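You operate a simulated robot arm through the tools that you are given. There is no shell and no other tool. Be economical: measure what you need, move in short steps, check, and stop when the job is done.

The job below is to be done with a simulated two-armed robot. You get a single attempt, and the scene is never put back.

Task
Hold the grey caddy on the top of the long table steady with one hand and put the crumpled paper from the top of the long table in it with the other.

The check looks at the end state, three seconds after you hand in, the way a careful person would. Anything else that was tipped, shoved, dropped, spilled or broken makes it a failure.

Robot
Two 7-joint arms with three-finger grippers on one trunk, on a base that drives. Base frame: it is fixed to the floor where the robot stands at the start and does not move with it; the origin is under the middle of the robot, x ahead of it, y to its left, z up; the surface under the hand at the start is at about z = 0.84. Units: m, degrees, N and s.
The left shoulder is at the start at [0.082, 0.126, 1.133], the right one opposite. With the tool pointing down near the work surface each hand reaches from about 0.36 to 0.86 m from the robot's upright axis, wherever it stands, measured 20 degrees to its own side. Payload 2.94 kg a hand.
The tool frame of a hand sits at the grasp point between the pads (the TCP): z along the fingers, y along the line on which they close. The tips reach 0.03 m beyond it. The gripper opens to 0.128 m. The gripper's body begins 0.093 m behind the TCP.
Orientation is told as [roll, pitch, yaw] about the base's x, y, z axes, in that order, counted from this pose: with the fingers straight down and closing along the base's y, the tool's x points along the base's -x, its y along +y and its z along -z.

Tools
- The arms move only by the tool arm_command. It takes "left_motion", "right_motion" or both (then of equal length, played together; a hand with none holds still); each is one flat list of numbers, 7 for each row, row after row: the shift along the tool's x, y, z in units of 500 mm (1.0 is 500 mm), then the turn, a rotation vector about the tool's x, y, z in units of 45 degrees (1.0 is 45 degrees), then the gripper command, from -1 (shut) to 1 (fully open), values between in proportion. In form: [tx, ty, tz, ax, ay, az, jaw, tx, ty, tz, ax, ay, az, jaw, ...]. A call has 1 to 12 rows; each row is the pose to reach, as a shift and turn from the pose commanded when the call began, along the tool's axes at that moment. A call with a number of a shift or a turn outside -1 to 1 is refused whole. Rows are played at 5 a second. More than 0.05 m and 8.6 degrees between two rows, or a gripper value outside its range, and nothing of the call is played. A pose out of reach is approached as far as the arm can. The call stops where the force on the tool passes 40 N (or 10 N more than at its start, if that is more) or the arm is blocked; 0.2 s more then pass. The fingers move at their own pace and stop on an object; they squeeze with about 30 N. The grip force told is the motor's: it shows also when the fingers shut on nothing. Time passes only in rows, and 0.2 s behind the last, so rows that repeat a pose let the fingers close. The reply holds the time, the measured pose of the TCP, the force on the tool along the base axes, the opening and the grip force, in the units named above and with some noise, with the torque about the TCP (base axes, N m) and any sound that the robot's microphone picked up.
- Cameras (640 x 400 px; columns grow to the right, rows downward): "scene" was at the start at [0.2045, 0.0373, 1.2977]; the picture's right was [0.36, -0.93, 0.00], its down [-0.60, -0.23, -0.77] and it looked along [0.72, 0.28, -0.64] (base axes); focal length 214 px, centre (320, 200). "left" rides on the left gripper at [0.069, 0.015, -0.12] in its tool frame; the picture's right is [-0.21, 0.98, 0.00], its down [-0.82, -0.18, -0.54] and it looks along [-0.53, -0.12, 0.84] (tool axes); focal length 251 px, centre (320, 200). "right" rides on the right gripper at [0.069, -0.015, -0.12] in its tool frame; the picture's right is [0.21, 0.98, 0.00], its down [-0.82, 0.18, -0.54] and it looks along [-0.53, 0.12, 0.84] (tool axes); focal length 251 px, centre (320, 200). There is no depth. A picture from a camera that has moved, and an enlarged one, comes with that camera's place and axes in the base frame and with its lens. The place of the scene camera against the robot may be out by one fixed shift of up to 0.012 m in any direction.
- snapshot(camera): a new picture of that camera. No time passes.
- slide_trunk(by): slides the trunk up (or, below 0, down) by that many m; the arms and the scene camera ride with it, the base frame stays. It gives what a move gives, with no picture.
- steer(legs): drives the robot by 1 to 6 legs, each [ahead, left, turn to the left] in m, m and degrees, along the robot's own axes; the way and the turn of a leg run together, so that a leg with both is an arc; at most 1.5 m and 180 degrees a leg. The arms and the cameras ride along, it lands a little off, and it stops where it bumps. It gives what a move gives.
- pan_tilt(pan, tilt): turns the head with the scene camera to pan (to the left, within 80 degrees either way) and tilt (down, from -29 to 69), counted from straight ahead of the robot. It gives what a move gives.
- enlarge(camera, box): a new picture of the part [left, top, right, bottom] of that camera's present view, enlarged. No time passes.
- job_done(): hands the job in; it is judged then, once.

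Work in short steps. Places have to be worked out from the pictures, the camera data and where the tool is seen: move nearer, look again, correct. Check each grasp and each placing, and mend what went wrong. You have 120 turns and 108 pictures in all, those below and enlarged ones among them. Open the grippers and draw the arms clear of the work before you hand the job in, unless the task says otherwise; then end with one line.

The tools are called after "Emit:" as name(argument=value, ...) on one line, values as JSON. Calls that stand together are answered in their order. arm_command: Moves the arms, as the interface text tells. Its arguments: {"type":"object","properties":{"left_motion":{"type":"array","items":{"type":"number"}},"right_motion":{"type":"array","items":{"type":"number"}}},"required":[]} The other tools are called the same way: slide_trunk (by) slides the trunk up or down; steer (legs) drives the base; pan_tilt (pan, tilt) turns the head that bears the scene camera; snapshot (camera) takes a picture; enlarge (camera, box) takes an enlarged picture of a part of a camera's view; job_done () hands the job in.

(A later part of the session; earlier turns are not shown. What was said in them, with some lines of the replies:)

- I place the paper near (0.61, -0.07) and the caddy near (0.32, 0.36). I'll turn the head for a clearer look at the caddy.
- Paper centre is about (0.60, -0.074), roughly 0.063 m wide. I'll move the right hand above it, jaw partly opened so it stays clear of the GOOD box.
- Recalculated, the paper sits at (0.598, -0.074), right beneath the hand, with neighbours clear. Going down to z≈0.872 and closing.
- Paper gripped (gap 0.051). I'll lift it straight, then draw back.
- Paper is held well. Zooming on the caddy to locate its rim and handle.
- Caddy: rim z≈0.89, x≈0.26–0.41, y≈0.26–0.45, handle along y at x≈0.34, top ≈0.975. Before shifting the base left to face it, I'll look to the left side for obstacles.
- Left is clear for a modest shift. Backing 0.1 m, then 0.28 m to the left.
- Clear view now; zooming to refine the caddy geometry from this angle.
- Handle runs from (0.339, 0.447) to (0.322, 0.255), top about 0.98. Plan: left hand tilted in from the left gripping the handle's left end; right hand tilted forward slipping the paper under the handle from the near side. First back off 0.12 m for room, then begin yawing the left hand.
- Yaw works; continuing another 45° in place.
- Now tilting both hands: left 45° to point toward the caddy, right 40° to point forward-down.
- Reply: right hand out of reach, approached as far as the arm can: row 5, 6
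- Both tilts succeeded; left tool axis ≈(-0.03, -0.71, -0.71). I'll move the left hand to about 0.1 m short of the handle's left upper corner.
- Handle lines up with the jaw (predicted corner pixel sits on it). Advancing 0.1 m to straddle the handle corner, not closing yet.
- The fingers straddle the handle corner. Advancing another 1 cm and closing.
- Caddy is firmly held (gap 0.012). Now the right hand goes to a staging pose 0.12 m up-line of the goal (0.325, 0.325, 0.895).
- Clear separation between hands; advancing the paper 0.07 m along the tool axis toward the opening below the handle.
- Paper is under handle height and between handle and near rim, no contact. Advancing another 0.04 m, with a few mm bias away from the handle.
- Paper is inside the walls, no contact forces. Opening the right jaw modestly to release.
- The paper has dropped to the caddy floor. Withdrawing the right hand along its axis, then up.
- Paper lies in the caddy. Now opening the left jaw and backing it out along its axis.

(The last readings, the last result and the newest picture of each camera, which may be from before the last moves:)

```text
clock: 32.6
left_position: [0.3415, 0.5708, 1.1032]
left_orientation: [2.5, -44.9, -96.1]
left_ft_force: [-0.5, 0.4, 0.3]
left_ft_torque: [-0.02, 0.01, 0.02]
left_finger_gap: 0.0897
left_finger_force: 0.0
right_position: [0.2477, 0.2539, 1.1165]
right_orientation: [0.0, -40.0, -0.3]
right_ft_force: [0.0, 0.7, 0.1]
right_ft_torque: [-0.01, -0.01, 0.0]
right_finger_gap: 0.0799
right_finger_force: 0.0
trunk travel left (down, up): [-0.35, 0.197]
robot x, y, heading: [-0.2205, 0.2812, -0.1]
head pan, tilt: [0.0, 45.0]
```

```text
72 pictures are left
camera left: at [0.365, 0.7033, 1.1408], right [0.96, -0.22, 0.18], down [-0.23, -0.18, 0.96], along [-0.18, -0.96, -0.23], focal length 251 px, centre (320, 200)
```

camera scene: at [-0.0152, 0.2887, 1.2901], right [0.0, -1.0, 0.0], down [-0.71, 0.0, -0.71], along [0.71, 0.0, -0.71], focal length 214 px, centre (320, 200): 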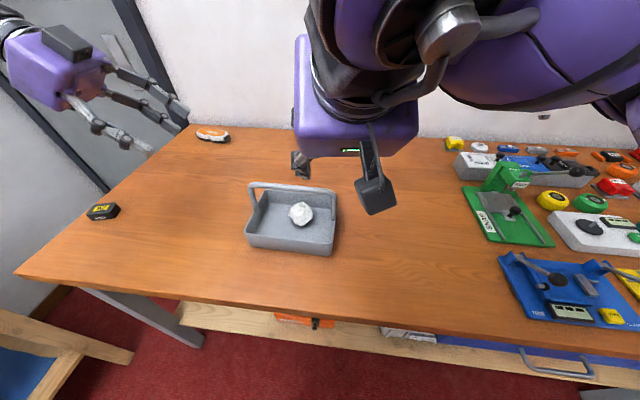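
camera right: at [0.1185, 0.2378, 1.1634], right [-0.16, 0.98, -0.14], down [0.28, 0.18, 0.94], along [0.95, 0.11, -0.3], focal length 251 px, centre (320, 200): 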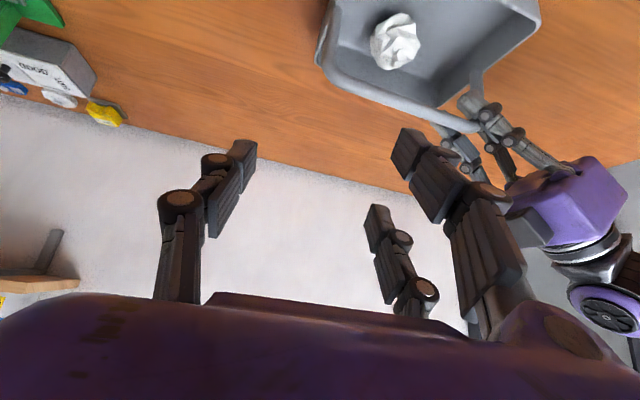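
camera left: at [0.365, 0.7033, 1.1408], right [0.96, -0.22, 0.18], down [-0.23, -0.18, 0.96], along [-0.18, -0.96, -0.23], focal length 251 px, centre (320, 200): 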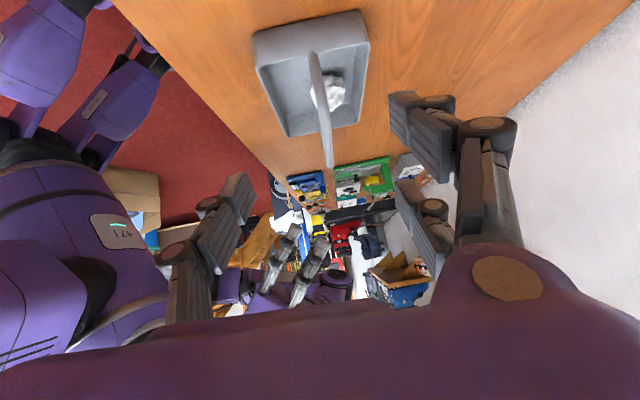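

Paper rests in the upright caddy and both hands are off. Moving the right hand up and aside, both jaws open, before handing in.

Emit:
arm_command(right_motion=[0, -0.08, -0.03, 0, 0, 0, 0.5, 0, -0.16, -0.06, 0, 0, 0, 0.8, 0, -0.24, -0.08, 0, 0, 0, 1, 0, -0.3, -0.08, 0, 0, 0, 1], left_motion=[0, 0, -0.03, 0, 0, 0, 0.6, 0, 0, -0.06, 0, 0, 0, 0.8, 0, 0, -0.08, 0, 0, 0, 1, 0, 0, -0.08, 0, 0, 0, 1])

Emit:
snapshot(camera="scene")

```text
clock: 33.6
left_position: [0.3436, 0.5963, 1.1312]
left_orientation: [2.6, -44.9, -96.1]
left_ft_force: [-0.2, 0.4, 0.4]
left_ft_torque: [0.0, -0.02, 0.05]
left_finger_gap: 0.1279
left_finger_force: 0.0
right_position: [0.235, 0.1325, 1.1605]
right_orientation: [0.1, -39.9, -0.2]
right_ft_force: [0.4, -0.2, 0.4]
right_ft_torque: [0.02, -0.01, 0.01]
right_finger_gap: 0.1279
right_finger_force: 0.0
right hand out of reach, approached as far as the arm can: row 2, 3, 4
trunk travel left (down, up): [-0.35, 0.197]
robot x, y, heading: [-0.2184, 0.2819, -0.4]
head pan, tilt: [0.0, 45.0]
```

```text
71 pictures are left
camera scene: at [-0.0151, 0.2872, 1.2901], right [0.0, -1.0, 0.0], down [-0.71, 0.0, -0.71], along [0.71, 0.0, -0.71], focal length 214 px, centre (320, 200)
```

scene: 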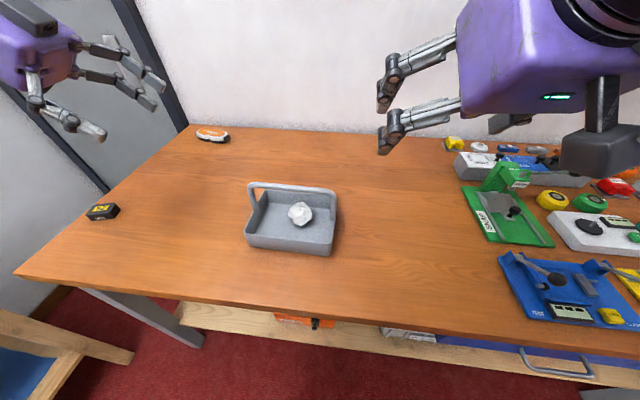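

Everything is in place, with the arms clear and the other objects undisturbed; handing in.

Emit:
job_done()

```text
The job is handed in.
```

The crumpled paper is in the grey caddy: the left hand held the caddy by its handle while the right hand placed the paper. Both grippers are open and clear, and nothing else was disturbed in the last picture.
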